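You operate a simulated robot arm through the tools that you are given. There is no shell and no other tool.

The job below is to be done with a simulated robot arm. You get a single attempt, and the scene is never put back.

JOB
Light the black card and lay the matching colour card on the glass.
Fine: light box on, blue knob on DAY, dimmer as the job card says.

The check looks at the end state, three seconds after you hand in, the way a careful person would. Anything else that was tipped, shoved, dropped, spilled or broken makes it a failure.

ROBOT AND FRAMES
A 6-joint arm with a two-finger gripper, fixed in place. Base frame: the origin is on the floor under the middle of its stand, x ahead of it, y to its left, z up; the work surface is at about z = 940. Readings come in mm, degrees, newtons and seconds.
It reaches about 1417 mm from its shoulder. Its first joint turns from -166.0 to 166.0 degrees. Payload 3.43 kg.
The tool frame sits at the grasp point between the pads (the TCP): z along the fingers, y along the line on which they close. The tips reach 20 mm beyond it. The gripper opens to 190 mm; its body begins 248 mm behind the TCP.
Orientation is told as [roll, pitch, yaw] about the base's x, y, z axes, in that order, counted from this pose: with the fingers straight down and closing along the base's y, the tool's x points along the base's -x, its y along +y and its z along -z.

CONTROLS
- The arm moves only by the tool jog_arm. Its argument "moves" is a list of rows, each a list of 7 numbers: the turn, a rotation vector about the tool's x, y, z in degrees, then the shift along the tool's x, y, z in mm, then the opening, from 0 (shut) to 1 (fully open). In form: [[wx, wy, wz, dx, dy, dz, hand], ...]. A call has 1 to 20 rows; each row shifts and turns the commanded pose from where the row before left it, along the tool's axes as they then stand. Each row takes 0.2 s and may step no farther than 50 mm and 8.6 degrees from the row before; otherwise, or with a gripper value out of range, the whole call is refused. Where a pose cannot be reached the arm comes as near as it can. A force on the tool above 40 N (or 10 N above the force at the start of the call, whichever is more), or a blocked arm, ends the call early, and 0.2 s more pass. The fingers move at their own pace (about 153 mm/s each) and stop on an object; they squeeze with about 39 N. The grip force told is the motor's: it shows also when the fingers shut on nothing. Time passes only in rows, and 0.2 s behind the last, so rows that do not move let the fingers close. The reply holds the time, the measured pose of the TCP, the force on the tool along the base axes, the opening and the grip force, in the units named above and with some noise, with the torque about the TCP (base axes, N m) and any sound that the robot's microphone picked up.
- Cameras (640 x 400 px; columns grow to the right, rows downward): "scene" is fixed at [49.7, 651.5, 1506.2]; the picture's right is [-0.61, -0.80, 0.00], its down [-0.26, 0.20, -0.95] and it looks along [0.75, -0.57, -0.32] (base axes); focal length 317 px, centre (320, 200). "wrist" rides on the gripper at [70, -8, -288] in the tool frame; the picture's right is [0.12, 0.99, 0.00], its down [-0.96, 0.12, -0.25] and it looks along [-0.24, 0.03, 0.97] (tool axes); focal length 261 px, centre (320, 200). There is no depth. A picture from a camera that has moved, and an enlarged one, comes with that camera's place and axes in the base frame and with its lens.
- camera(camera): a new picture of that camera. It takes no simulated time.
- move_column(by): moves the trunk up (or, below 0, down) by that many mm; the arm rides with it, the base frame stays. It gives what a move gives, with no picture.
- inspect(camera, box): a new picture of the part [left, top, right, bottom] of that camera's present view, enlarged. It takes no simulated time.
- job_done(): hands the job in; it is judged then, once.

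Nothing tells you positions but the pictures and the camera data. Unless the task says otherwise, let go and move clear before handing in.

The tools are called after ">>>" as a command line: name --pt "numbers of a row" for each row, then --argument value for the rest, lists and objects as JSON in quotes. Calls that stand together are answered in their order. jog_arm: Moves the arm, as the interface text tells. Its arguments: {"type":"object","properties":{"moves":{"type":"array","items":{"type":"array","items":{"type":"number"}}}},"required":["moves"]} The other tools are called the same way: move_column (by) moves the trunk up or down; camera (camera) takes a picture; inspect (camera, box) takes an enlarged picture of a part of a camera's view; job_done () hands the job in.

At the start:

```text
clock: 0.0
ee_pos: [604.9, -175.8, 1206.6]
tcp_rot: [0.0, 0.0, 0.0]
contact_force: [-0.2, 1.2, 0.7]
moment: [0.02, -0.01, -0.01]
width: 189.9
gripper_force: 0.0
trunk travel left (down, up): [-375.0, 65.0]
```

scene: 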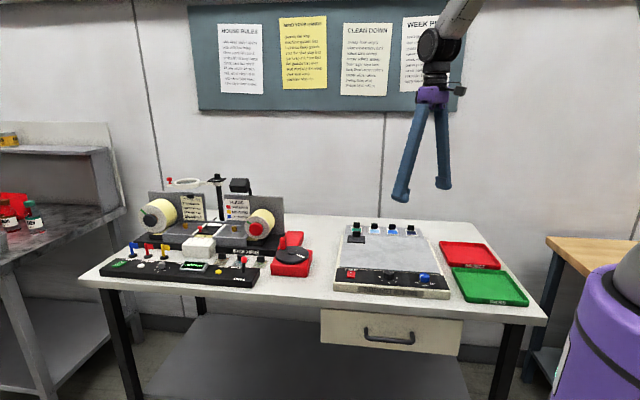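
wrist: 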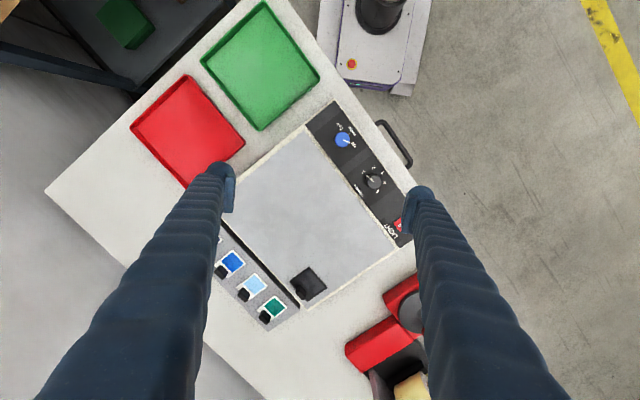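

I see a bench with a light box (glass plate, control panel with a blue knob, a dimmer and a red switch), a row of colour cards behind it, and a black card already on the glass. I'll look closer at each part before moving.

>>> inspect --camera "scene" --box '[320, 210, 470, 304]'

>>> inspect --camera "wrist" --box '[200, 80, 440, 340]'

>>> inspect --camera "scene" --box '[80, 170, 320, 320]'

>>> inspect --camera "scene" --box '[190, 5, 470, 115]'

```text
4.26 times, centred on (395, 257) of scene
camera zoom: at [49.7, 651.5, 1506.2], right [-0.61, -0.8, 0.0], down [-0.26, 0.2, -0.95], along [0.75, -0.57, -0.32], focal length 1349 px, centre (1, -43)
```

zoom: 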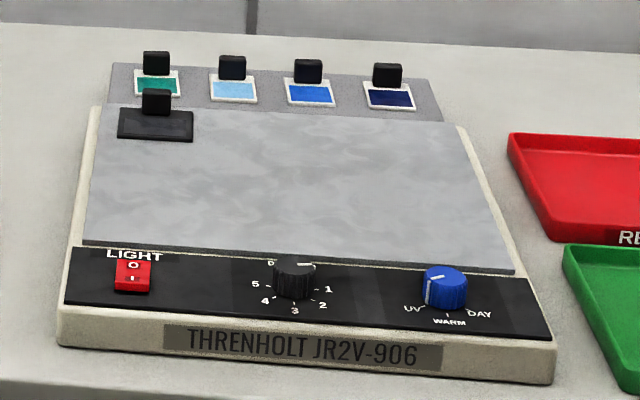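

```text
1.54 times, centred on (320, 210) of wrist
camera zoom: at [535.4, -184.2, 1495.1], right [-0.12, 0.99, 0.0], down [0.96, 0.12, 0.25], along [0.24, 0.03, -0.97], focal length 401 px, centre (320, 185)
```

zoom: 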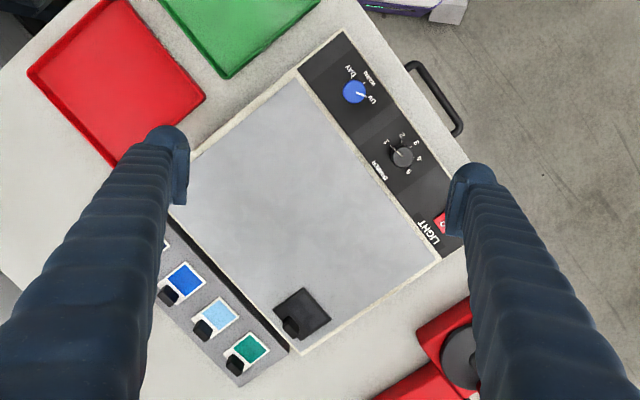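

```text
2.67 times, centred on (200, 245) of scene
camera zoom: at [49.7, 651.5, 1506.2], right [-0.61, -0.8, 0.0], down [-0.26, 0.2, -0.95], along [0.75, -0.57, -0.32], focal length 845 px, centre (640, 80)
```

zoom: 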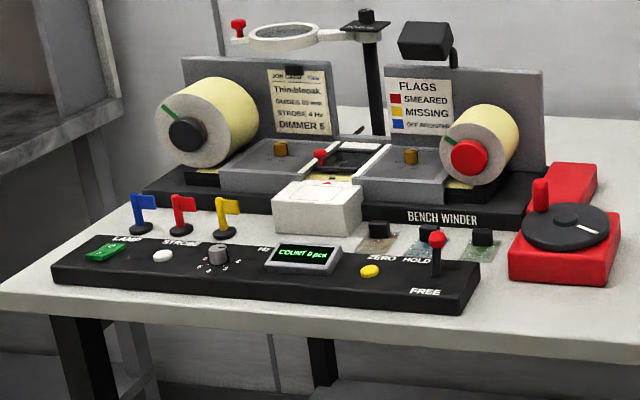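

```text
2.29 times, centred on (330, 60) of scene
camera zoom: at [49.7, 651.5, 1506.2], right [-0.61, -0.8, 0.0], down [-0.26, 0.2, -0.95], along [0.75, -0.57, -0.32], focal length 724 px, centre (297, 520)
```

zoom: 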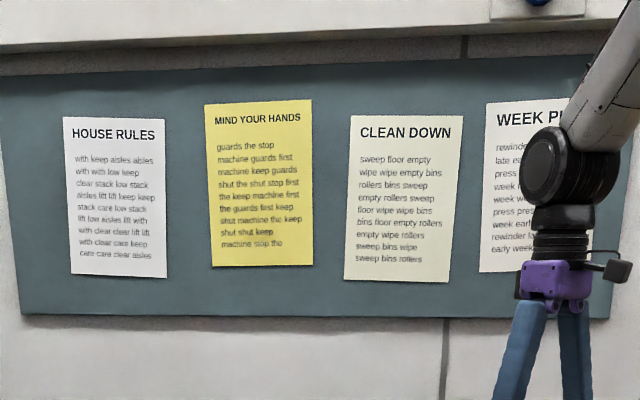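

The job card appears to read "DIMMER 5"; I'll zoom into it and the panel to be sure.

>>> inspect --camera "scene" --box '[176, 190, 208, 224]'

>>> inspect --camera "scene" --box '[335, 262, 445, 300]'

>>> inspect --camera "wrist" --box '[300, 90, 420, 250]'

>>> inspect --camera "wrist" --box '[190, 220, 350, 340]'

>>> inspect --camera "scene" --box '[335, 215, 445, 260]'

```text
11.76 times, centred on (192, 207) of scene
camera zoom: at [49.7, 651.5, 1506.2], right [-0.61, -0.8, 0.0], down [-0.26, 0.2, -0.95], along [0.75, -0.57, -0.32], focal length 3729 px, centre (1826, 118)
```

zoom: 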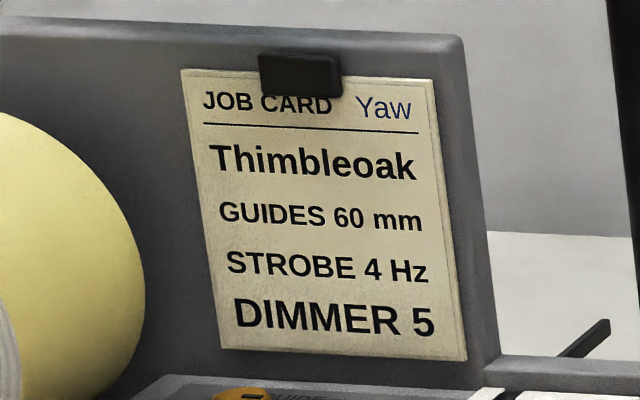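

```text
5.82 times, centred on (390, 281) of scene
camera zoom: at [49.7, 651.5, 1506.2], right [-0.61, -0.8, 0.0], down [-0.26, 0.2, -0.95], along [0.75, -0.57, -0.32], focal length 1844 px, centre (-87, -271)
```

zoom: 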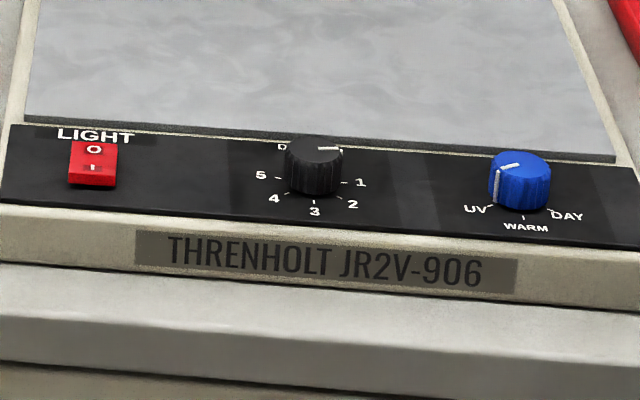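

```text
2.50 times, centred on (360, 170) of wrist
camera zoom: at [535.4, -184.2, 1495.1], right [-0.12, 0.99, 0.0], down [0.96, 0.12, 0.25], along [0.24, 0.03, -0.97], focal length 652 px, centre (220, 275)
```

zoom: 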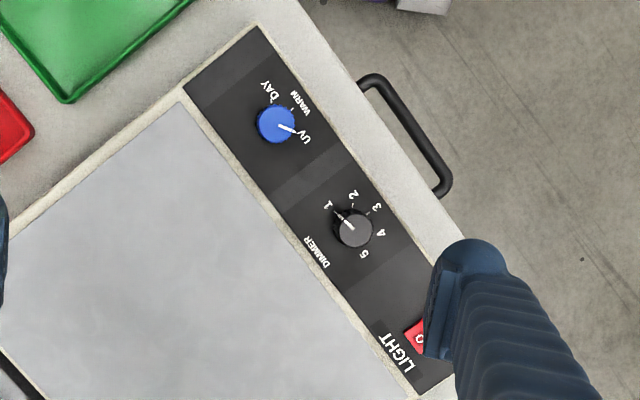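

```text
3.33 times, centred on (270, 280) of wrist
camera zoom: at [535.4, -184.2, 1495.1], right [-0.12, 0.99, 0.0], down [0.96, 0.12, 0.25], along [0.24, 0.03, -0.97], focal length 869 px, centre (487, -67)
```

zoom: 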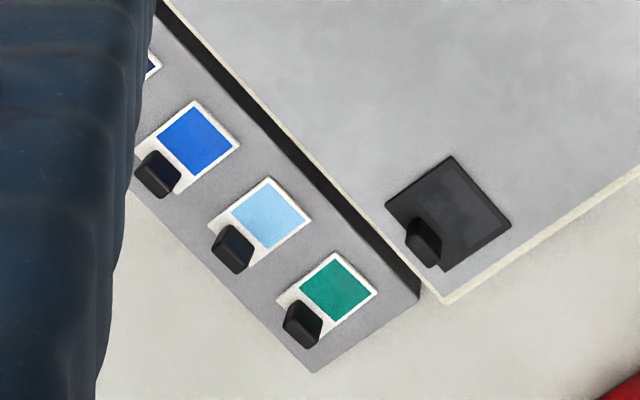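

```text
5.82 times, centred on (390, 238) of scene
camera zoom: at [49.7, 651.5, 1506.2], right [-0.61, -0.8, 0.0], down [-0.26, 0.2, -0.95], along [0.75, -0.57, -0.32], focal length 1844 px, centre (-87, -18)
```

zoom: 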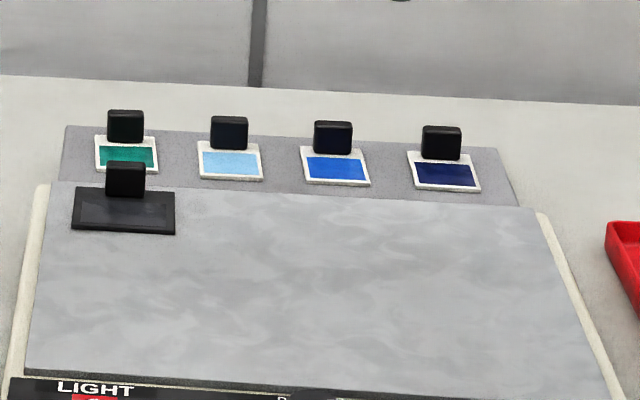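

The job card says DIMMER 5. The panel (red LIGHT rocker, dimmer at about 1, blue knob at UV) runs along roughly 48° in the base frame, with the colour cards behind the glass. Next I'll turn the tool to line up with the box and take more views to locate things better.

>>> jog_arm --pt "0 0 8.3 0 0 0 1" --pt "0 0 8.3 0 0 0 1" --pt "0 0 8.3 0 0 0 1" --pt "0 0 8.3 0 0 0 1" --pt "0 0 8.3 0 0 0 1" --pt "0 0 0 0 0 0 1"

>>> camera --camera "wrist"

```text
clock: 1.4
ee_pos: [605.6, -176.2, 1208.1]
tcp_rot: [0.0, 0.0, -41.6]
contact_force: [-0.1, 0.1, -0.8]
moment: [0.0, 0.01, -0.02]
width: 189.7
gripper_force: 0.0
trunk travel left (down, up): [-375.0, 65.0]
```

```text
taken
camera wrist: at [547.9, -134.9, 1495.2], right [0.57, 0.82, 0.0], down [0.8, -0.55, 0.25], along [0.2, -0.14, -0.97], focal length 261 px, centre (320, 200)
```

wrist: 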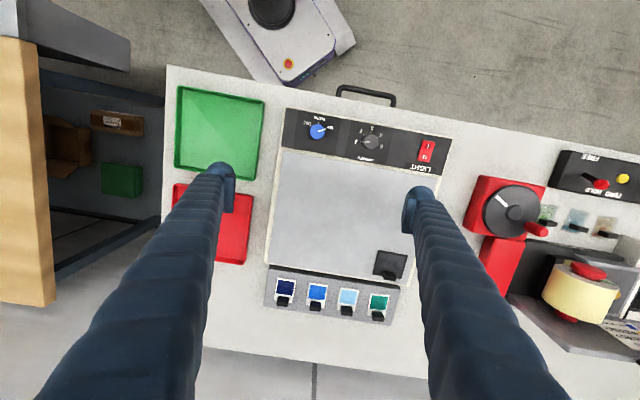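

The box's long axis lies close to the tool's y axis, and I now see all four colour cards: navy, blue, light blue and green. I'll move over the panel and lower for a closer look.

>>> jog_arm --pt "0 0 0 27.2 24.7 31.8 1" --pt "0 0 0 27.2 24.7 31.8 1" --pt "0 0 0 27.2 24.7 31.8 1" --pt "0 0 0 27.2 24.7 31.8 1" --pt "0 0 0 0 0 0 1"

>>> camera --camera "wrist"

>>> inspect --camera "wrist" --box '[220, 120, 440, 260]'

>>> inspect --camera "scene" --box '[320, 200, 480, 300]'

```text
clock: 2.6
ee_pos: [587.9, -29.3, 1082.1]
tcp_rot: [0.0, 0.1, -41.6]
contact_force: [-1.1, 0.1, 1.1]
moment: [0.02, -0.05, -0.02]
width: 189.8
gripper_force: 0.2
trunk travel left (down, up): [-375.0, 65.0]
```

```text
taken
camera wrist: at [530.5, 11.0, 1368.7], right [0.57, 0.82, 0.0], down [0.8, -0.55, 0.25], along [0.2, -0.14, -0.97], focal length 261 px, centre (320, 200)
```

wrist: 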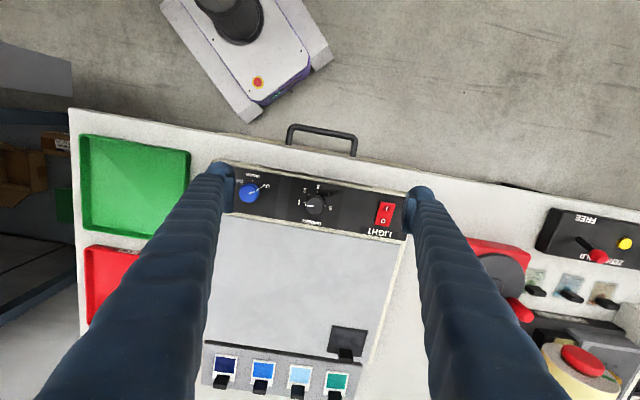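

```text
2.86 times, centred on (330, 190) of wrist
camera zoom: at [530.5, 11.0, 1368.7], right [0.57, 0.82, 0.0], down [0.8, -0.55, 0.25], along [0.2, -0.14, -0.97], focal length 745 px, centre (291, 229)
```

zoom: 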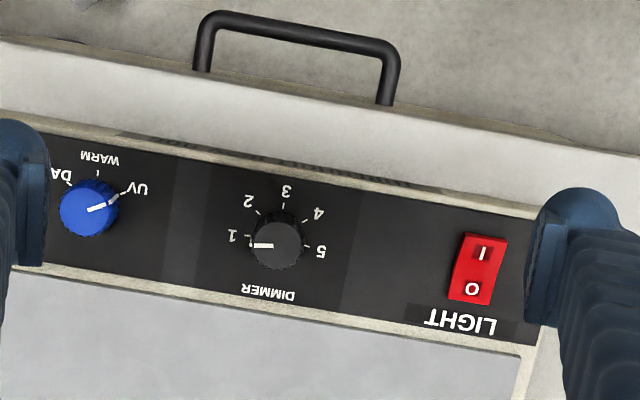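

```text
4.00 times, centred on (400, 250) of scene
camera zoom: at [49.7, 651.5, 1506.2], right [-0.61, -0.8, 0.0], down [-0.26, 0.2, -0.95], along [0.75, -0.57, -0.32], focal length 1268 px, centre (0, 0)
```

zoom: 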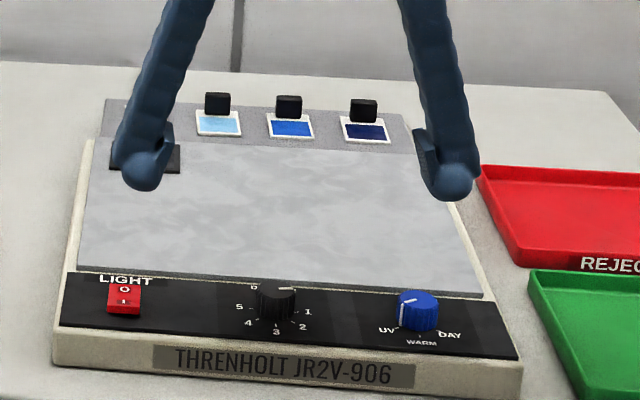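

I need reliable heights before touching anything, so I'll check the fingertip geometry in both views.

>>> inspect --camera "wrist" --box '[380, 160, 460, 260]'

>>> inspect --camera "wrist" --box '[180, 140, 260, 240]'

>>> inspect --camera "scene" --box '[335, 200, 445, 260]'

```text
4.00 times, centred on (420, 210) of wrist
camera zoom: at [530.5, 11.0, 1368.7], right [0.57, 0.82, 0.0], down [0.8, -0.55, 0.25], along [0.2, -0.14, -0.97], focal length 1043 px, centre (-80, 160)
```

zoom: 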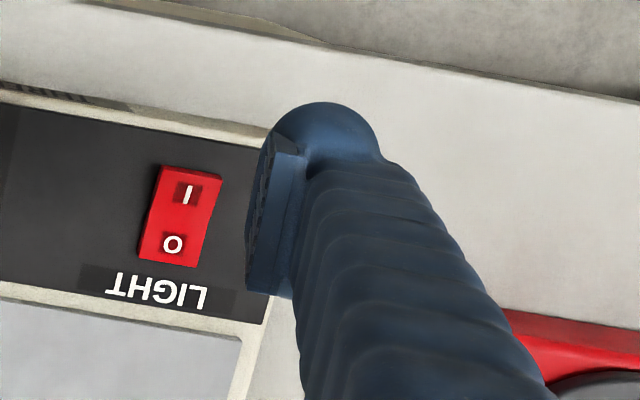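

```text
4.00 times, centred on (220, 190) of wrist
camera zoom: at [530.5, 11.0, 1368.7], right [0.57, 0.82, 0.0], down [0.8, -0.55, 0.25], along [0.2, -0.14, -0.97], focal length 1043 px, centre (720, 240)
```

zoom: 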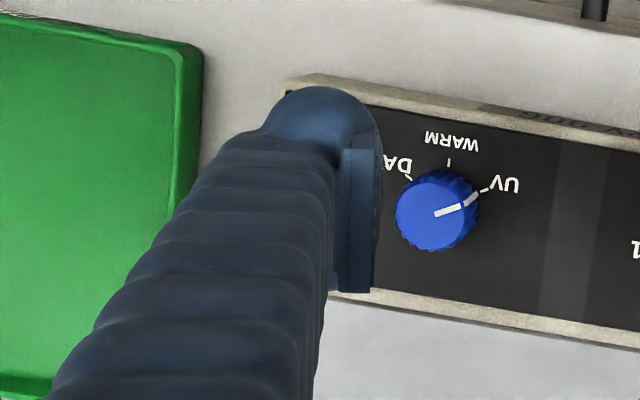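

```text
5.82 times, centred on (390, 230) of scene
camera zoom: at [49.7, 651.5, 1506.2], right [-0.61, -0.8, 0.0], down [-0.26, 0.2, -0.95], along [0.75, -0.57, -0.32], focal length 1844 px, centre (-87, 26)
```

zoom: 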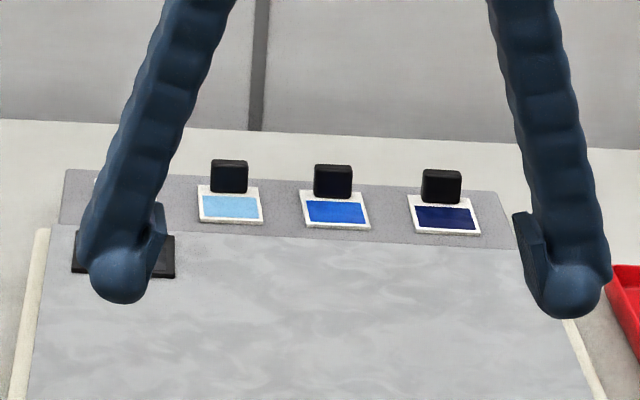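

The light switch, dimmer (pointer at 1) and blue knob (pointer at UV) are clearly visible. I'll close the gripper here in free air to see where the tips actually fall in the wrist picture, as a calibration check.

>>> jog_arm --pt "0 0 0 0 0 0 0.5" --pt "0 0 0 0 0 0 0" --pt "0 0 0 0 0 0 0" --pt "0 0 0 0 0 0 0" --pt "0 0 0 0 0 0 0"

>>> camera --camera "wrist"

>>> inspect --camera "wrist" --box '[270, 150, 370, 240]'

>>> inspect --camera "scene" --box '[330, 190, 440, 260]'

```text
clock: 3.8
ee_pos: [587.6, -28.9, 1081.8]
tcp_rot: [0.0, 0.1, -41.6]
contact_force: [-0.6, -0.7, -1.1]
moment: [0.02, -0.02, -0.01]
width: 0.0
gripper_force: 34.2
trunk travel left (down, up): [-375.0, 65.0]
```

```text
taken
camera wrist: at [531.4, 11.0, 1368.5], right [0.57, 0.82, 0.0], down [0.8, -0.55, 0.25], along [0.2, -0.14, -0.97], focal length 261 px, centre (320, 200)
```

wrist: 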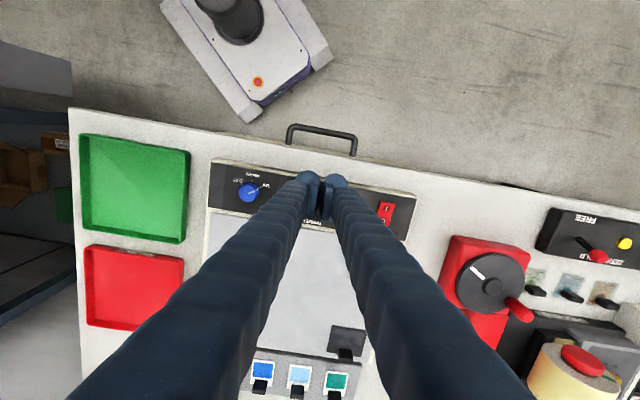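

```text
4.44 times, centred on (320, 195) of wrist
camera zoom: at [531.4, 11.0, 1368.5], right [0.57, 0.82, 0.0], down [0.8, -0.55, 0.25], along [0.2, -0.14, -0.97], focal length 1158 px, centre (320, 222)
```

zoom: 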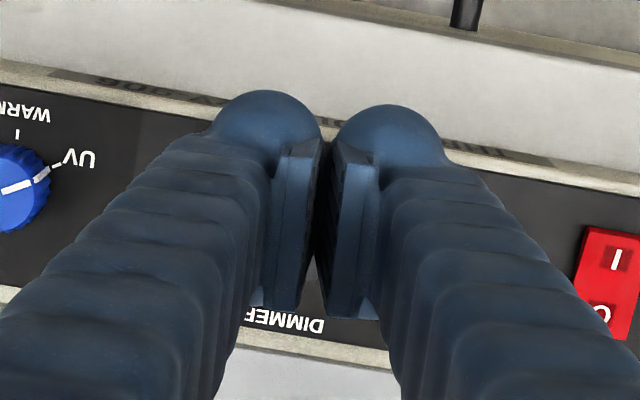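

```text
5.71 times, centred on (385, 225) of scene
camera zoom: at [49.7, 651.5, 1506.2], right [-0.61, -0.8, 0.0], down [-0.26, 0.2, -0.95], along [0.75, -0.57, -0.32], focal length 1811 px, centre (-51, 57)
```

zoom: 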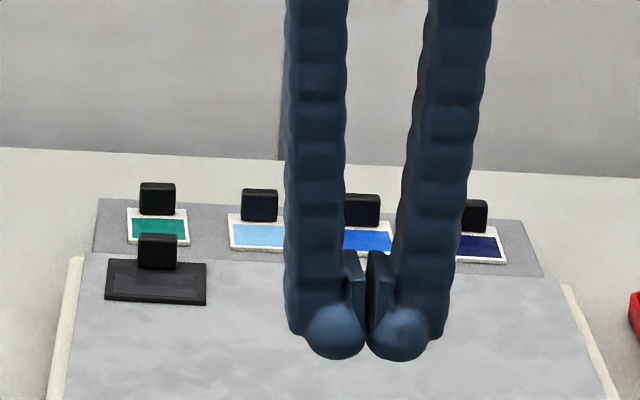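

Both cameras agree on the closed fingertips: rounded tips sit about 15 mm to tool +x and ±17 mm in y, with the pads centred on the TCP. The rocker's "I" end is near (694, 36, ~944), so I'll move above it with a slight roll so one rounded tip leads.

>>> jog_arm --pt "0 0 0 -17 34.5 27.3 0" --pt "0 0 0 -17 34.5 27.3 0" --pt "0 0 0 -17 34.5 27.3 0" --pt "6 0 0 0 0 0 0" --pt "6 0 0 0 0 0 0" --pt "0 0 0 0 0 0 0"

>>> camera --camera "wrist"

>>> inspect --camera "scene" --box '[315, 220, 425, 300]'

>>> inspect --camera "wrist" --box '[270, 150, 370, 240]'

```text
clock: 5.2
ee_pos: [694.1, 13.0, 1000.1]
tcp_rot: [-12.0, -0.1, -41.5]
contact_force: [0.3, -0.3, 1.1]
moment: [0.04, -0.04, 0.01]
width: 0.0
gripper_force: 34.4
trunk travel left (down, up): [-375.0, 65.0]
```

```text
taken
camera wrist: at [675.9, 98.9, 1283.4], right [0.55, 0.81, -0.21], down [0.83, -0.51, 0.22], along [0.07, -0.29, -0.95], focal length 261 px, centre (320, 200)
```

wrist: 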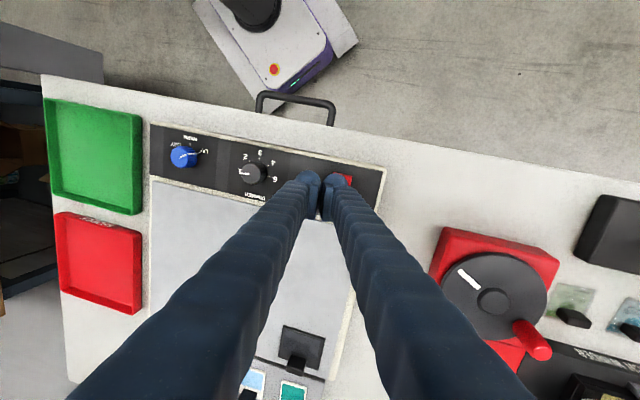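

```text
5.00 times, centred on (370, 260) of scene
camera zoom: at [49.7, 651.5, 1506.2], right [-0.61, -0.8, 0.0], down [-0.26, 0.2, -0.95], along [0.75, -0.57, -0.32], focal length 1585 px, centre (70, -100)
```

zoom: 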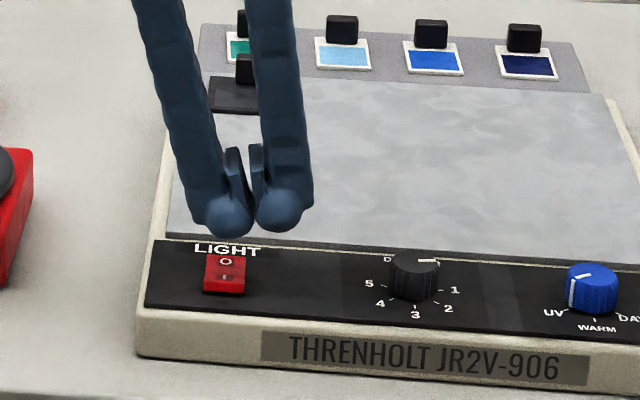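

```text
4.44 times, centred on (320, 195) of wrist
camera zoom: at [675.9, 98.9, 1283.4], right [0.55, 0.81, -0.21], down [0.83, -0.51, 0.22], along [0.07, -0.29, -0.95], focal length 1158 px, centre (320, 222)
```

zoom: 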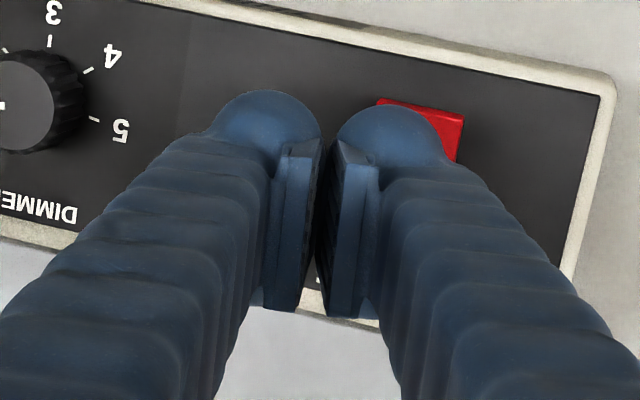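

The leading tip is directly above the rocker's "I" end with about 30 mm to go. I'll lower 24 mm and check again.

>>> jog_arm --pt "0 0 0 0 2.5 11.74 0" --pt "0 0 0 0 2.5 11.74 0" --pt "0 0 0 0 0 0 0"

>>> inspect --camera "scene" --box '[335, 245, 395, 290]'

>>> inspect --camera "wrist" --box '[290, 140, 380, 220]'

```text
clock: 6.0
ee_pos: [693.4, 13.8, 975.6]
tcp_rot: [-12.0, -0.1, -41.5]
contact_force: [-0.6, -0.8, 0.0]
moment: [-0.01, 0.0, 0.04]
width: 0.0
gripper_force: 34.6
trunk travel left (down, up): [-375.0, 65.0]
```

```text
8.89 times, centred on (365, 268) of scene
camera zoom: at [49.7, 651.5, 1506.2], right [-0.61, -0.8, 0.0], down [-0.26, 0.2, -0.95], along [0.75, -0.57, -0.32], focal length 2818 px, centre (-80, -400)
```

zoom: 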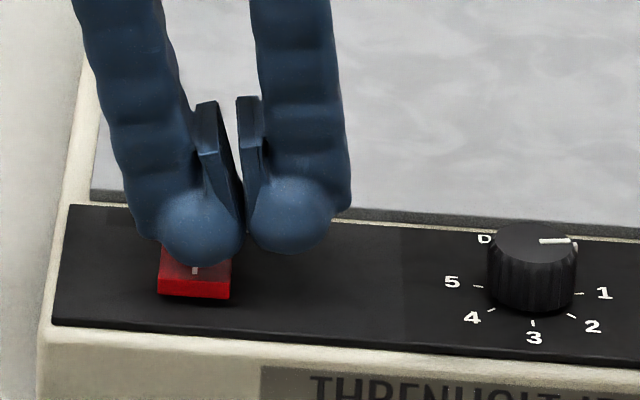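

```text
5.00 times, centred on (335, 180) of wrist
camera zoom: at [675.8, 98.5, 1257.9], right [0.55, 0.81, -0.21], down [0.83, -0.51, 0.22], along [0.07, -0.29, -0.95], focal length 1303 px, centre (245, 300)
```

zoom: 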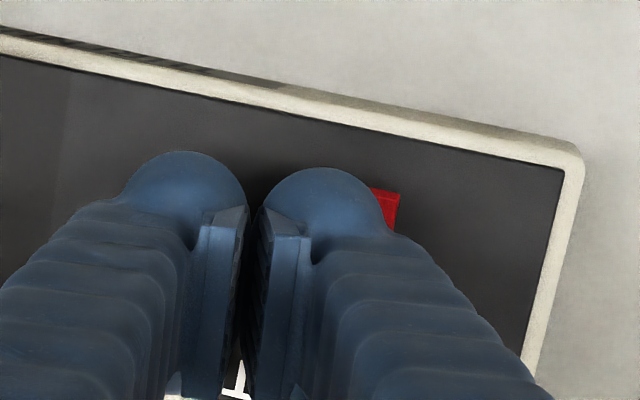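

The tip is over the raised "I" end and close to it. I'll go down in small steps watching the force.

>>> jog_arm --pt "0 0 0 0 0.42 1.96 0" --pt "0 0 0 0 0.42 1.96 0" --pt "0 0 0 0 0.42 1.96 0" --pt "0 0 0 0 0 0 0"

>>> inspect --camera "scene" --box '[335, 245, 395, 290]'

```text
clock: 7.0
ee_pos: [694.9, 14.4, 970.1]
tcp_rot: [-12.0, 0.0, -41.5]
contact_force: [-0.5, 0.2, 1.5]
moment: [-0.01, 0.01, 0.01]
width: 0.1
gripper_force: 34.9
trunk travel left (down, up): [-375.0, 65.0]
```

```text
8.89 times, centred on (365, 268) of scene
camera zoom: at [49.7, 651.5, 1506.2], right [-0.61, -0.8, 0.0], down [-0.26, 0.2, -0.95], along [0.75, -0.57, -0.32], focal length 2818 px, centre (-80, -400)
```

zoom: 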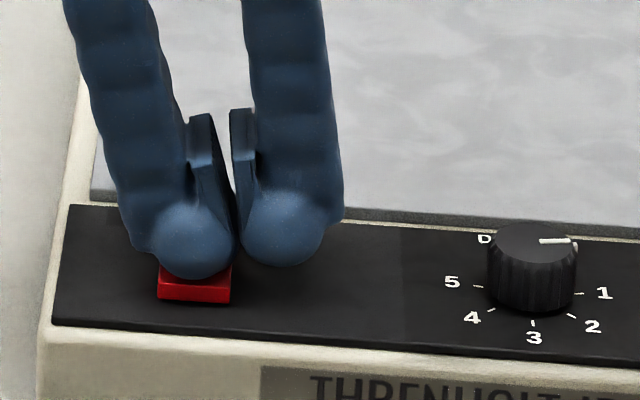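

The force is still at noise level; the tip is almost touching. I'll continue down in small steps.

>>> jog_arm --pt "0 0 0 0 0.42 1.96 0" --pt "0 0 0 0 0 0 0"

>>> jog_arm --pt "0 0 0 0 0.42 1.96 0" --pt "0 0 0 0 0 0 0"

>>> inspect --camera "scene" --box '[335, 245, 395, 290]'

```text
clock: 7.6
ee_pos: [695.3, 14.0, 969.3]
tcp_rot: [-12.0, -0.2, -41.4]
contact_force: [-1.3, 0.5, 22.1]
moment: [0.24, -0.1, -0.01]
width: 0.0
gripper_force: 34.2
trunk travel left (down, up): [-375.0, 65.0]
```

```text
clock: 8.0
ee_pos: [694.9, 15.5, 969.3]
tcp_rot: [-12.0, -0.1, -41.5]
contact_force: [-7.4, 0.4, 18.6]
moment: [0.21, 0.12, 0.01]
width: 0.0
gripper_force: 34.1
trunk travel left (down, up): [-375.0, 65.0]
stopped in row 2: the force on the tool passed its limit at 41 N (the readings are from after the stop); the commanded pose is now the measured one
```

```text
8.89 times, centred on (365, 268) of scene
camera zoom: at [49.7, 651.5, 1506.2], right [-0.61, -0.8, 0.0], down [-0.26, 0.2, -0.95], along [0.75, -0.57, -0.32], focal length 2818 px, centre (-80, -400)
```

zoom: 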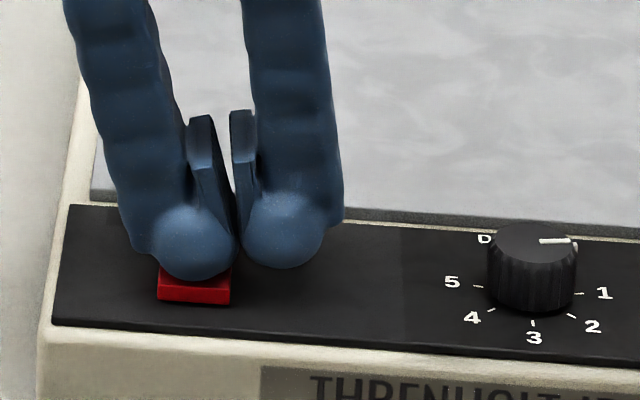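

The tip touched at about z = 946 and the force rose with no rocking. The torque suggests the pad edge is bearing on the pivot area too. I'll lift, pitch the tool so only the rounded tip leads over the "I" end, and press again.

>>> jog_arm --pt "0 0 0 0 -1.04 -4.9 0" --pt "0 0 0 0 -1.04 -4.9 0" --pt "0 -6 0 2.9 0 0 0" --pt "0 -6 0 0 0 0 0" --pt "0 0 0 0 0 0 0"

>>> inspect --camera "scene" --box '[335, 245, 395, 290]'

>>> inspect --camera "wrist" --box '[280, 130, 380, 230]'

```text
clock: 9.2
ee_pos: [694.9, 16.3, 977.1]
tcp_rot: [-12.1, -11.8, -39.0]
contact_force: [-0.2, -0.1, -0.1]
moment: [0.03, -0.03, -0.04]
width: 0.0
gripper_force: 34.2
trunk travel left (down, up): [-375.0, 65.0]
heard: click
```

```text
8.89 times, centred on (365, 268) of scene
camera zoom: at [49.7, 651.5, 1506.2], right [-0.61, -0.8, 0.0], down [-0.26, 0.2, -0.95], along [0.75, -0.57, -0.32], focal length 2818 px, centre (-80, -400)
```

zoom: 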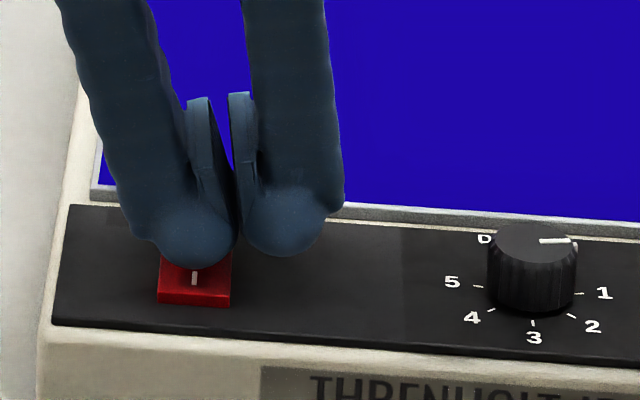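

```text
4.00 times, centred on (330, 180) of wrist
camera zoom: at [630.2, 136.3, 1239.0], right [0.55, 0.8, -0.23], down [0.8, -0.44, 0.41], along [0.23, -0.41, -0.88], focal length 1043 px, centre (280, 280)
```

zoom: 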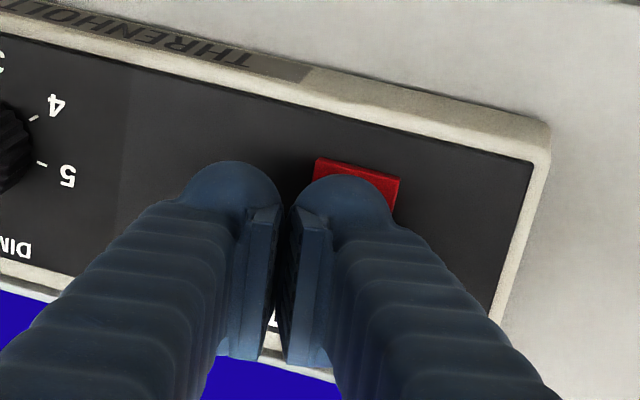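

A click was heard and the glass is now lit deep blue (UV), so the light box is on. I'll rise clear and undo the tilt, then look at the whole glass.

>>> jog_arm --pt "0 0 0 -4.1 -4.2 -19.1 0" --pt "0 0 0 -8.1 -8.3 -38.3 0" --pt "0 6 0 0 0 0 0" --pt "0 6 0 0 0 0 0" --pt "-6 0 0 0 0 0 0" --pt "-6 0 0 0 0 0 0" --pt "0 0 0 0 0 0 0"

>>> inspect --camera "scene" --box '[325, 210, 455, 300]'

>>> inspect --camera "scene" --box '[335, 255, 395, 290]'

>>> camera --camera "wrist"

```text
clock: 10.8
ee_pos: [694.7, 15.9, 1039.7]
tcp_rot: [0.1, 0.0, -41.4]
contact_force: [-0.4, -0.4, 0.7]
moment: [0.0, -0.01, 0.0]
width: 0.0
gripper_force: 34.3
trunk travel left (down, up): [-375.0, 65.0]
```

```text
4.44 times, centred on (390, 255) of scene
camera zoom: at [49.7, 651.5, 1506.2], right [-0.61, -0.8, 0.0], down [-0.26, 0.2, -0.95], along [0.75, -0.57, -0.32], focal length 1409 px, centre (9, -44)
```

zoom: 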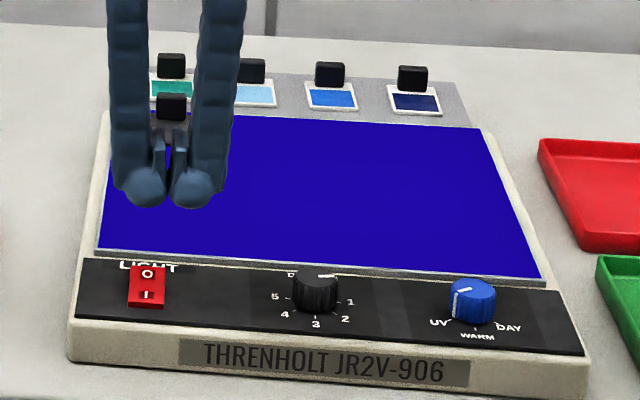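

```text
10.67 times, centred on (365, 272) of scene
camera zoom: at [49.7, 651.5, 1506.2], right [-0.61, -0.8, 0.0], down [-0.26, 0.2, -0.95], along [0.75, -0.57, -0.32], focal length 3381 px, centre (-160, -573)
```

zoom: 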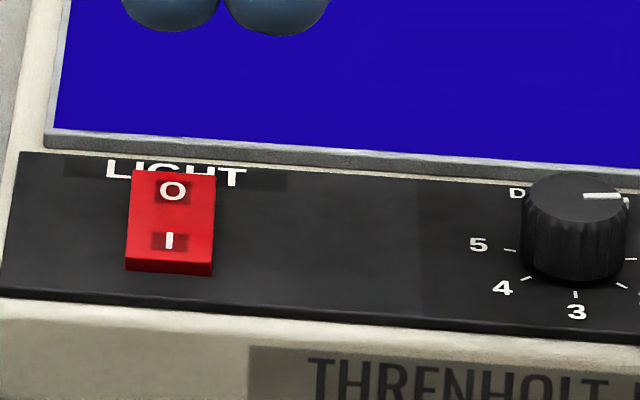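

```text
taken
camera wrist: at [636.8, 56.2, 1324.7], right [0.57, 0.82, 0.0], down [0.8, -0.55, 0.25], along [0.21, -0.14, -0.97], focal length 261 px, centre (320, 200)
```

wrist: 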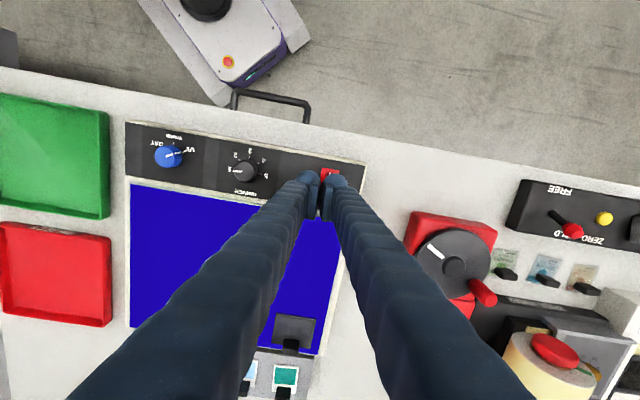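

The light is on and the rocker is in the I position. Next is the dimmer: I'll get an accurate fix on both knobs from this view.

>>> inspect --camera "wrist" --box '[205, 135, 285, 205]'

>>> inspect --camera "wrist" --box '[130, 120, 210, 190]'

>>> inspect --camera "scene" --box '[370, 255, 440, 295]'

```text
5.71 times, centred on (245, 170) of wrist
camera zoom: at [636.8, 56.2, 1324.7], right [0.57, 0.82, 0.0], down [0.8, -0.55, 0.25], along [0.21, -0.14, -0.97], focal length 1489 px, centre (749, 371)
```

zoom: 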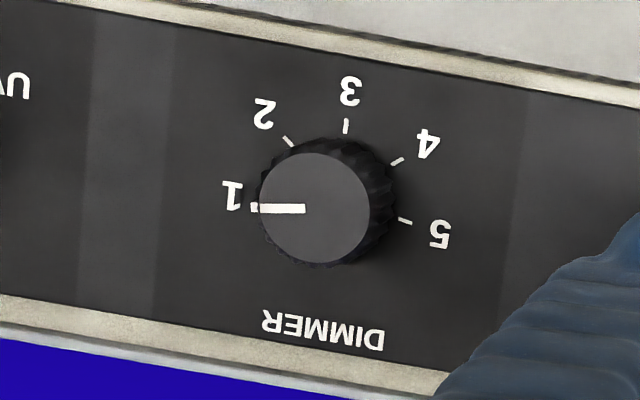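

```text
5.71 times, centred on (170, 155) of wrist
camera zoom: at [636.8, 56.2, 1324.7], right [0.57, 0.82, 0.0], down [0.8, -0.55, 0.25], along [0.21, -0.14, -0.97], focal length 1489 px, centre (1177, 457)
```

zoom: 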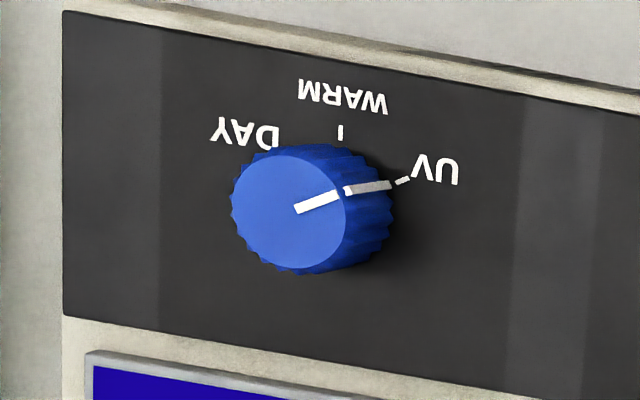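

```text
9.14 times, centred on (405, 275) of scene
camera zoom: at [49.7, 651.5, 1506.2], right [-0.61, -0.8, 0.0], down [-0.26, 0.2, -0.95], along [0.75, -0.57, -0.32], focal length 2898 px, centre (-457, -486)
```

zoom: 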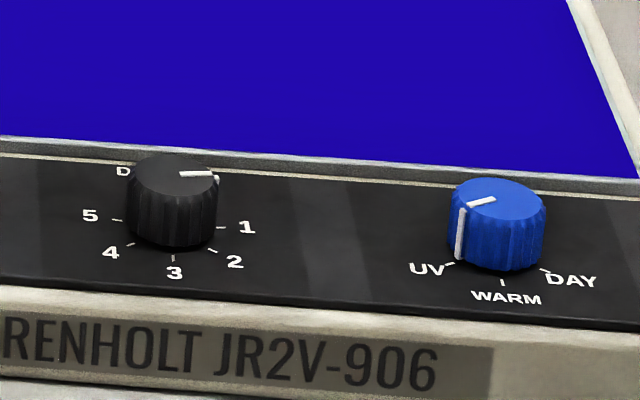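

The ticks on the dimmer are spaced 50° apart, so 1→5 is 200° clockwise seen from above. The blue knob needs 120° counter-clockwise to get to DAY. I'll go above the dimmer (619, -61) and pre-rotate the wrist so there is room to turn.

>>> jog_arm --pt "0 0 0 1.9 -35.8 0 0.37" --pt "0 0 0 1.9 -35.8 0 0.37" --pt "0 0 0 1.9 -35.8 0 0.37" --pt "0 0 -8.3 0 0 0 0.37" --pt "0 0 -8.3 0 0 0 0.37" --pt "0 0 -8.3 0 0 0 0.37" --pt "0 0 -8.3 0 0 0 0.37" --pt "0 0 -8.3 0 0 0 0.37" --pt "0 0 -8.3 0 0 0 0.37" --pt "0 0 -8.3 0 0 0 0.37" --pt "0 0 -8.3 0 0 0 0.37" --pt "0 0 -8.3 0 0 0 0.37" --pt "0 0 -8.3 0 0 0 0.37" --pt "0 0 -8.3 0 0 0 0.37" --pt "0 0 -8.3 0 0 0 0.37" --pt "0 0 -8.3 0 0 0 0.37" --pt "0 0 -8.3 0 0 0 0.37" --pt "0 0 -8.3 0 0 0 0.37" --pt "0 0 -8.3 0 0 0 0.37" --pt "0 0 -8.3 0 0 0 0.37"

>>> inspect --camera "scene" --box '[355, 225, 435, 295]'

>>> camera --camera "wrist"

```text
clock: 15.0
ee_pos: [618.2, -60.7, 1037.4]
tcp_rot: [-0.1, -0.1, 99.6]
contact_force: [0.1, 0.4, 0.7]
moment: [-0.01, 0.0, 0.05]
width: 70.5
gripper_force: 0.0
trunk travel left (down, up): [-375.0, 65.0]
```

```text
5.71 times, centred on (395, 260) of scene
camera zoom: at [49.7, 651.5, 1506.2], right [-0.61, -0.8, 0.0], down [-0.26, 0.2, -0.95], along [0.75, -0.57, -0.32], focal length 1811 px, centre (-109, -143)
```

zoom: 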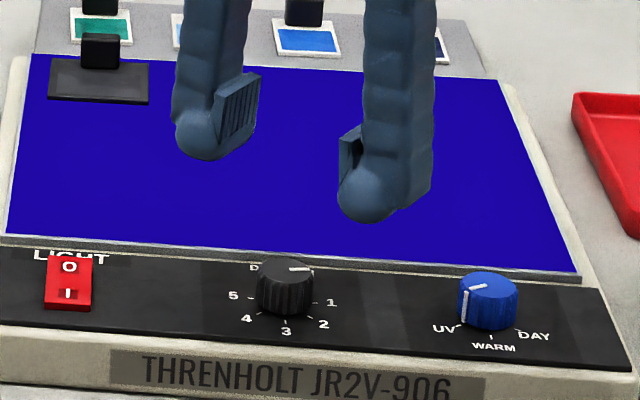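

```text
taken
camera wrist: at [639.6, -129.0, 1324.4], right [-0.96, -0.28, 0.0], down [-0.28, 0.93, 0.25], along [-0.07, 0.24, -0.97], focal length 261 px, centre (320, 200)
```

wrist: 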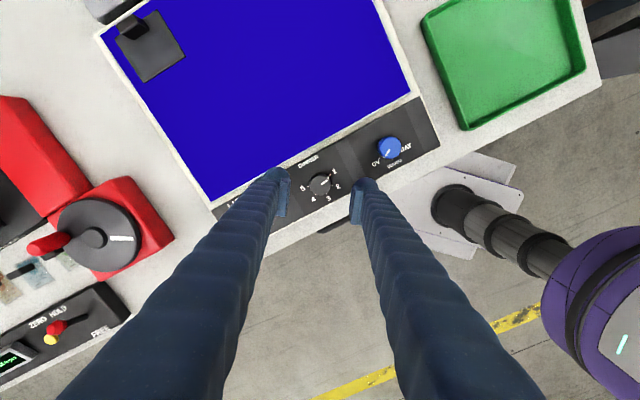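

The knob lies right under the tool axis. I need to see where the pads end relative to the rounded tips before gripping, so I'll zoom in on them.

>>> inspect --camera "scene" --box '[380, 230, 415, 256]'

>>> inspect --camera "scene" --box '[406, 235, 441, 268]'

>>> inspect --camera "wrist" --box '[270, 145, 370, 235]'

```text
15.38 times, centred on (398, 243) of scene
camera zoom: at [49.7, 651.5, 1506.2], right [-0.61, -0.8, 0.0], down [-0.26, 0.2, -0.95], along [0.75, -0.57, -0.32], focal length 4877 px, centre (-872, -462)
```

zoom: 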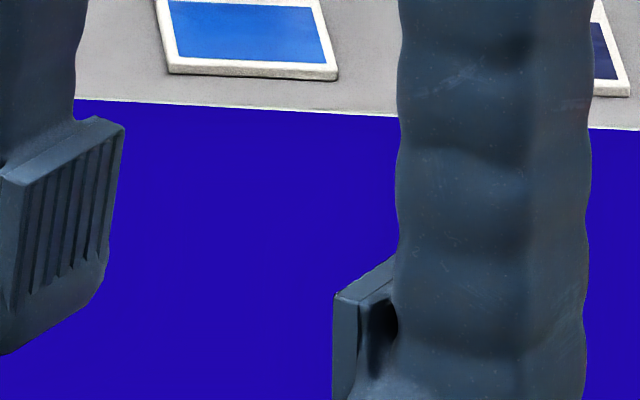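

```text
12.12 times, centred on (424, 252) of scene
camera zoom: at [49.7, 651.5, 1506.2], right [-0.61, -0.8, 0.0], down [-0.26, 0.2, -0.95], along [0.75, -0.57, -0.32], focal length 3842 px, centre (-934, -424)
```

zoom: 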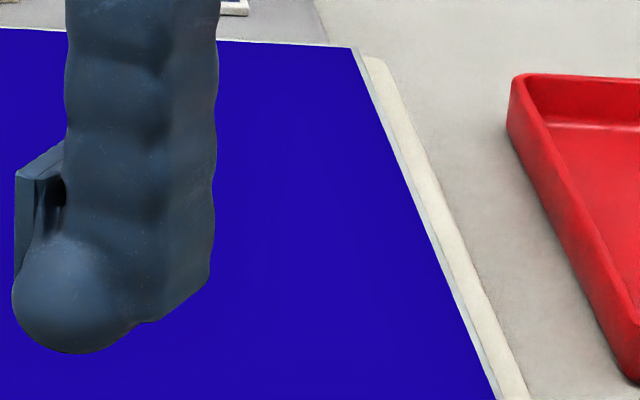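

```text
4.44 times, centred on (320, 190) of wrist
camera zoom: at [639.6, -129.0, 1324.4], right [-0.96, -0.28, 0.0], down [-0.28, 0.93, 0.25], along [-0.07, 0.24, -0.97], focal length 1158 px, centre (320, 244)
```

zoom: 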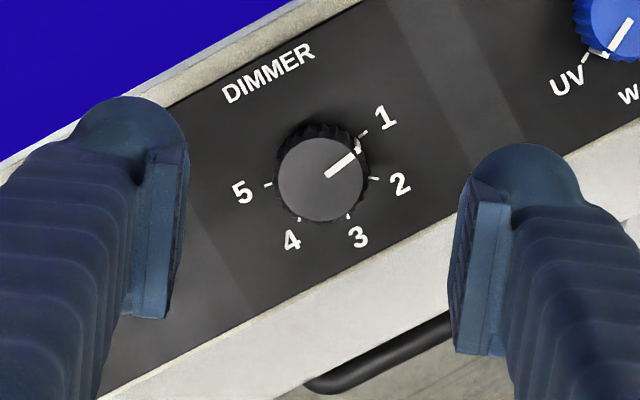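

The fingertips end in a rounded roll whose inner side is flush with the pads, so I'll have to grip the knob near the tips. I'll check how high the glass rim stands over the panel, since the fingers will swing over it.

>>> inspect --camera "scene" --box '[378, 262, 408, 282]'

>>> inspect --camera "scene" --box '[425, 262, 455, 282]'

>>> inspect --camera "scene" --box '[335, 255, 365, 275]'

```text
16.00 times, centred on (393, 272) of scene
camera zoom: at [49.7, 651.5, 1506.2], right [-0.61, -0.8, 0.0], down [-0.26, 0.2, -0.95], along [0.75, -0.57, -0.32], focal length 5072 px, centre (-848, -952)
```

zoom: 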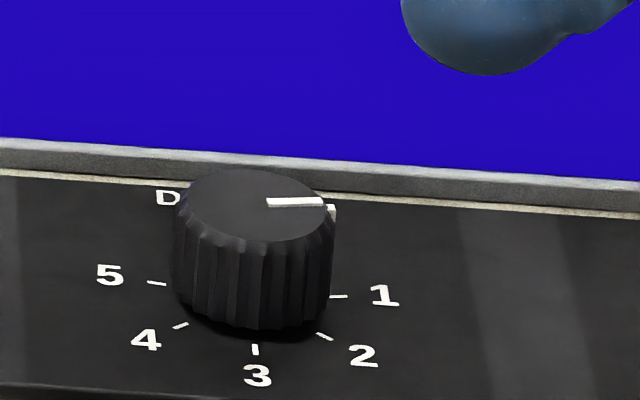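

```text
16.00 times, centred on (440, 272) of scene
camera zoom: at [49.7, 651.5, 1506.2], right [-0.61, -0.8, 0.0], down [-0.26, 0.2, -0.95], along [0.75, -0.57, -0.32], focal length 5072 px, centre (-1600, -952)
```

zoom: 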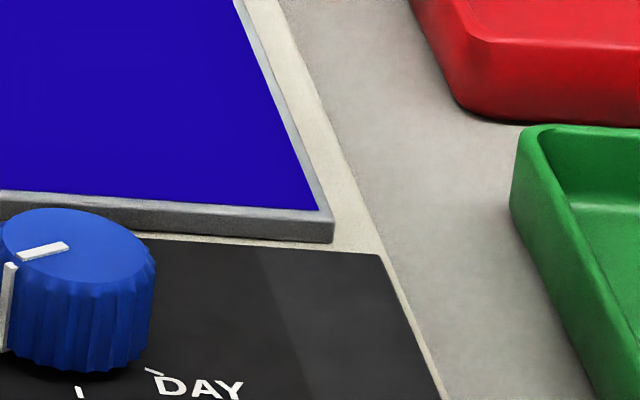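

```text
16.00 times, centred on (350, 265) of scene
camera zoom: at [49.7, 651.5, 1506.2], right [-0.61, -0.8, 0.0], down [-0.26, 0.2, -0.95], along [0.75, -0.57, -0.32], focal length 5072 px, centre (-160, -840)
```

zoom: 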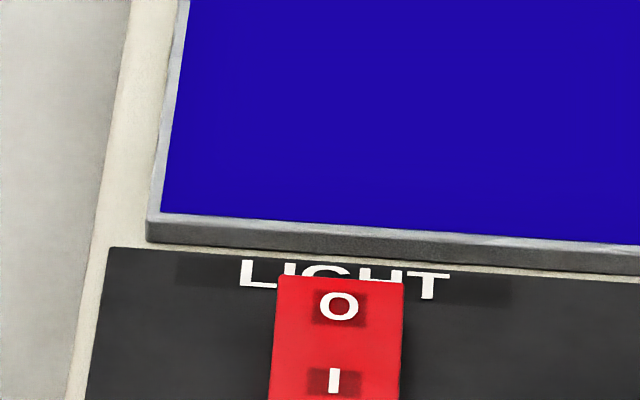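

The rim stands about 6 mm above the panel but is about 50 mm from the knob's axis, so the rounded tips clear it. I'll descend around the dimmer with the fingers open 70 mm.

>>> jog_arm --pt "0 0 0 -0.6 0.4 35 0.37" --pt "0 0 0 0 0 34 0.37" --pt "0 0 0 0 0 0 0.37"

>>> inspect --camera "scene" --box '[365, 240, 425, 290]'

>>> inspect --camera "wrist" --box '[270, 145, 370, 235]'

```text
clock: 15.8
ee_pos: [618.6, -59.7, 967.3]
tcp_rot: [-0.1, 0.0, 99.5]
contact_force: [-0.5, 0.1, -0.9]
moment: [0.01, -0.01, 0.03]
width: 70.5
gripper_force: 0.0
trunk travel left (down, up): [-375.0, 65.0]
```

```text
8.00 times, centred on (395, 265) of scene
camera zoom: at [49.7, 651.5, 1506.2], right [-0.61, -0.8, 0.0], down [-0.26, 0.2, -0.95], along [0.75, -0.57, -0.32], focal length 2536 px, centre (-280, -320)
```

zoom: 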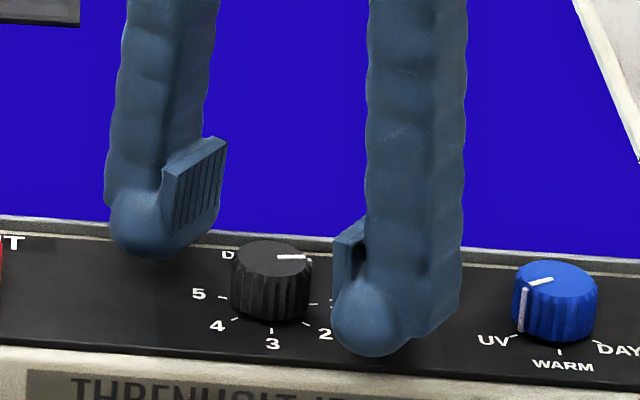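

```text
4.44 times, centred on (320, 190) of wrist
camera zoom: at [638.0, -127.7, 1255.3], right [-0.96, -0.28, 0.0], down [-0.27, 0.93, 0.25], along [-0.07, 0.24, -0.97], focal length 1158 px, centre (320, 244)
```

zoom: 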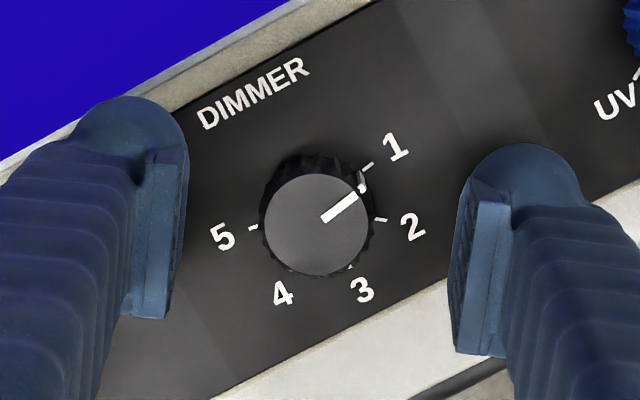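

The knob is well centred between the fingers. I'll go down the last few millimetres in small steps.

>>> jog_arm --pt "0 0 0 0 0 2 0.37" --pt "0 0 0 0 0 2 0.37" --pt "0 0 0 0 0 0 0.37"

>>> jog_arm --pt "0 0 0 0 0 1 0.37" --pt "0 0 0 0 0 0 0.37"

>>> inspect --camera "scene" --box '[365, 240, 425, 290]'

```text
clock: 16.6
ee_pos: [617.9, -58.8, 963.8]
tcp_rot: [0.0, 0.0, 99.6]
contact_force: [-0.1, 0.1, -0.2]
moment: [-0.01, 0.0, 0.0]
width: 70.3
gripper_force: 0.0
trunk travel left (down, up): [-375.0, 65.0]
```

```text
clock: 17.2
ee_pos: [619.9, -60.7, 963.7]
tcp_rot: [-0.1, 0.0, 99.6]
contact_force: [-0.1, 0.2, 0.3]
moment: [-0.01, 0.01, -0.02]
width: 70.3
gripper_force: 0.0
trunk travel left (down, up): [-375.0, 65.0]
```

```text
8.00 times, centred on (395, 265) of scene
camera zoom: at [49.7, 651.5, 1506.2], right [-0.61, -0.8, 0.0], down [-0.26, 0.2, -0.95], along [0.75, -0.57, -0.32], focal length 2536 px, centre (-280, -320)
```

zoom: 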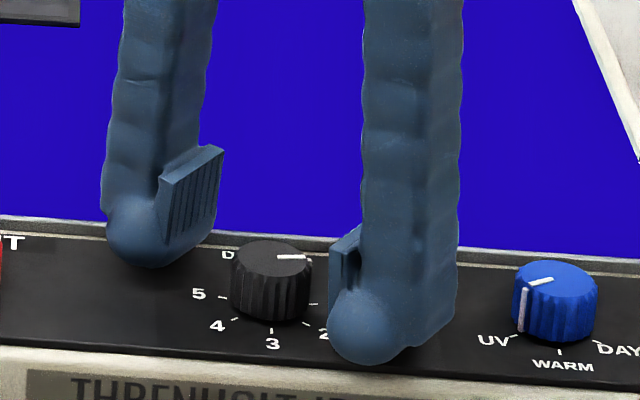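

No contact yet; readings have about ±1 mm of noise. I'll step down 1 mm at a time until I feel the panel or reach the depth I want.

>>> jog_arm --pt "0 0 0 0 0 1 0.37" --pt "0 0 0 0 0 0 0.37"

>>> jog_arm --pt "0 0 0 0 0 1 0.37" --pt "0 0 0 0 0 0 0.37"

```text
clock: 17.8
ee_pos: [619.4, -59.9, 963.9]
tcp_rot: [0.0, 0.0, 99.5]
contact_force: [-0.9, -0.3, 0.5]
moment: [-0.01, 0.0, 0.0]
width: 70.2
gripper_force: 0.0
trunk travel left (down, up): [-375.0, 65.0]
```

```text
clock: 18.4
ee_pos: [619.0, -60.1, 962.9]
tcp_rot: [0.0, 0.0, 99.6]
contact_force: [-0.2, -0.4, -0.7]
moment: [0.0, 0.01, -0.01]
width: 70.2
gripper_force: 0.1
trunk travel left (down, up): [-375.0, 65.0]
```

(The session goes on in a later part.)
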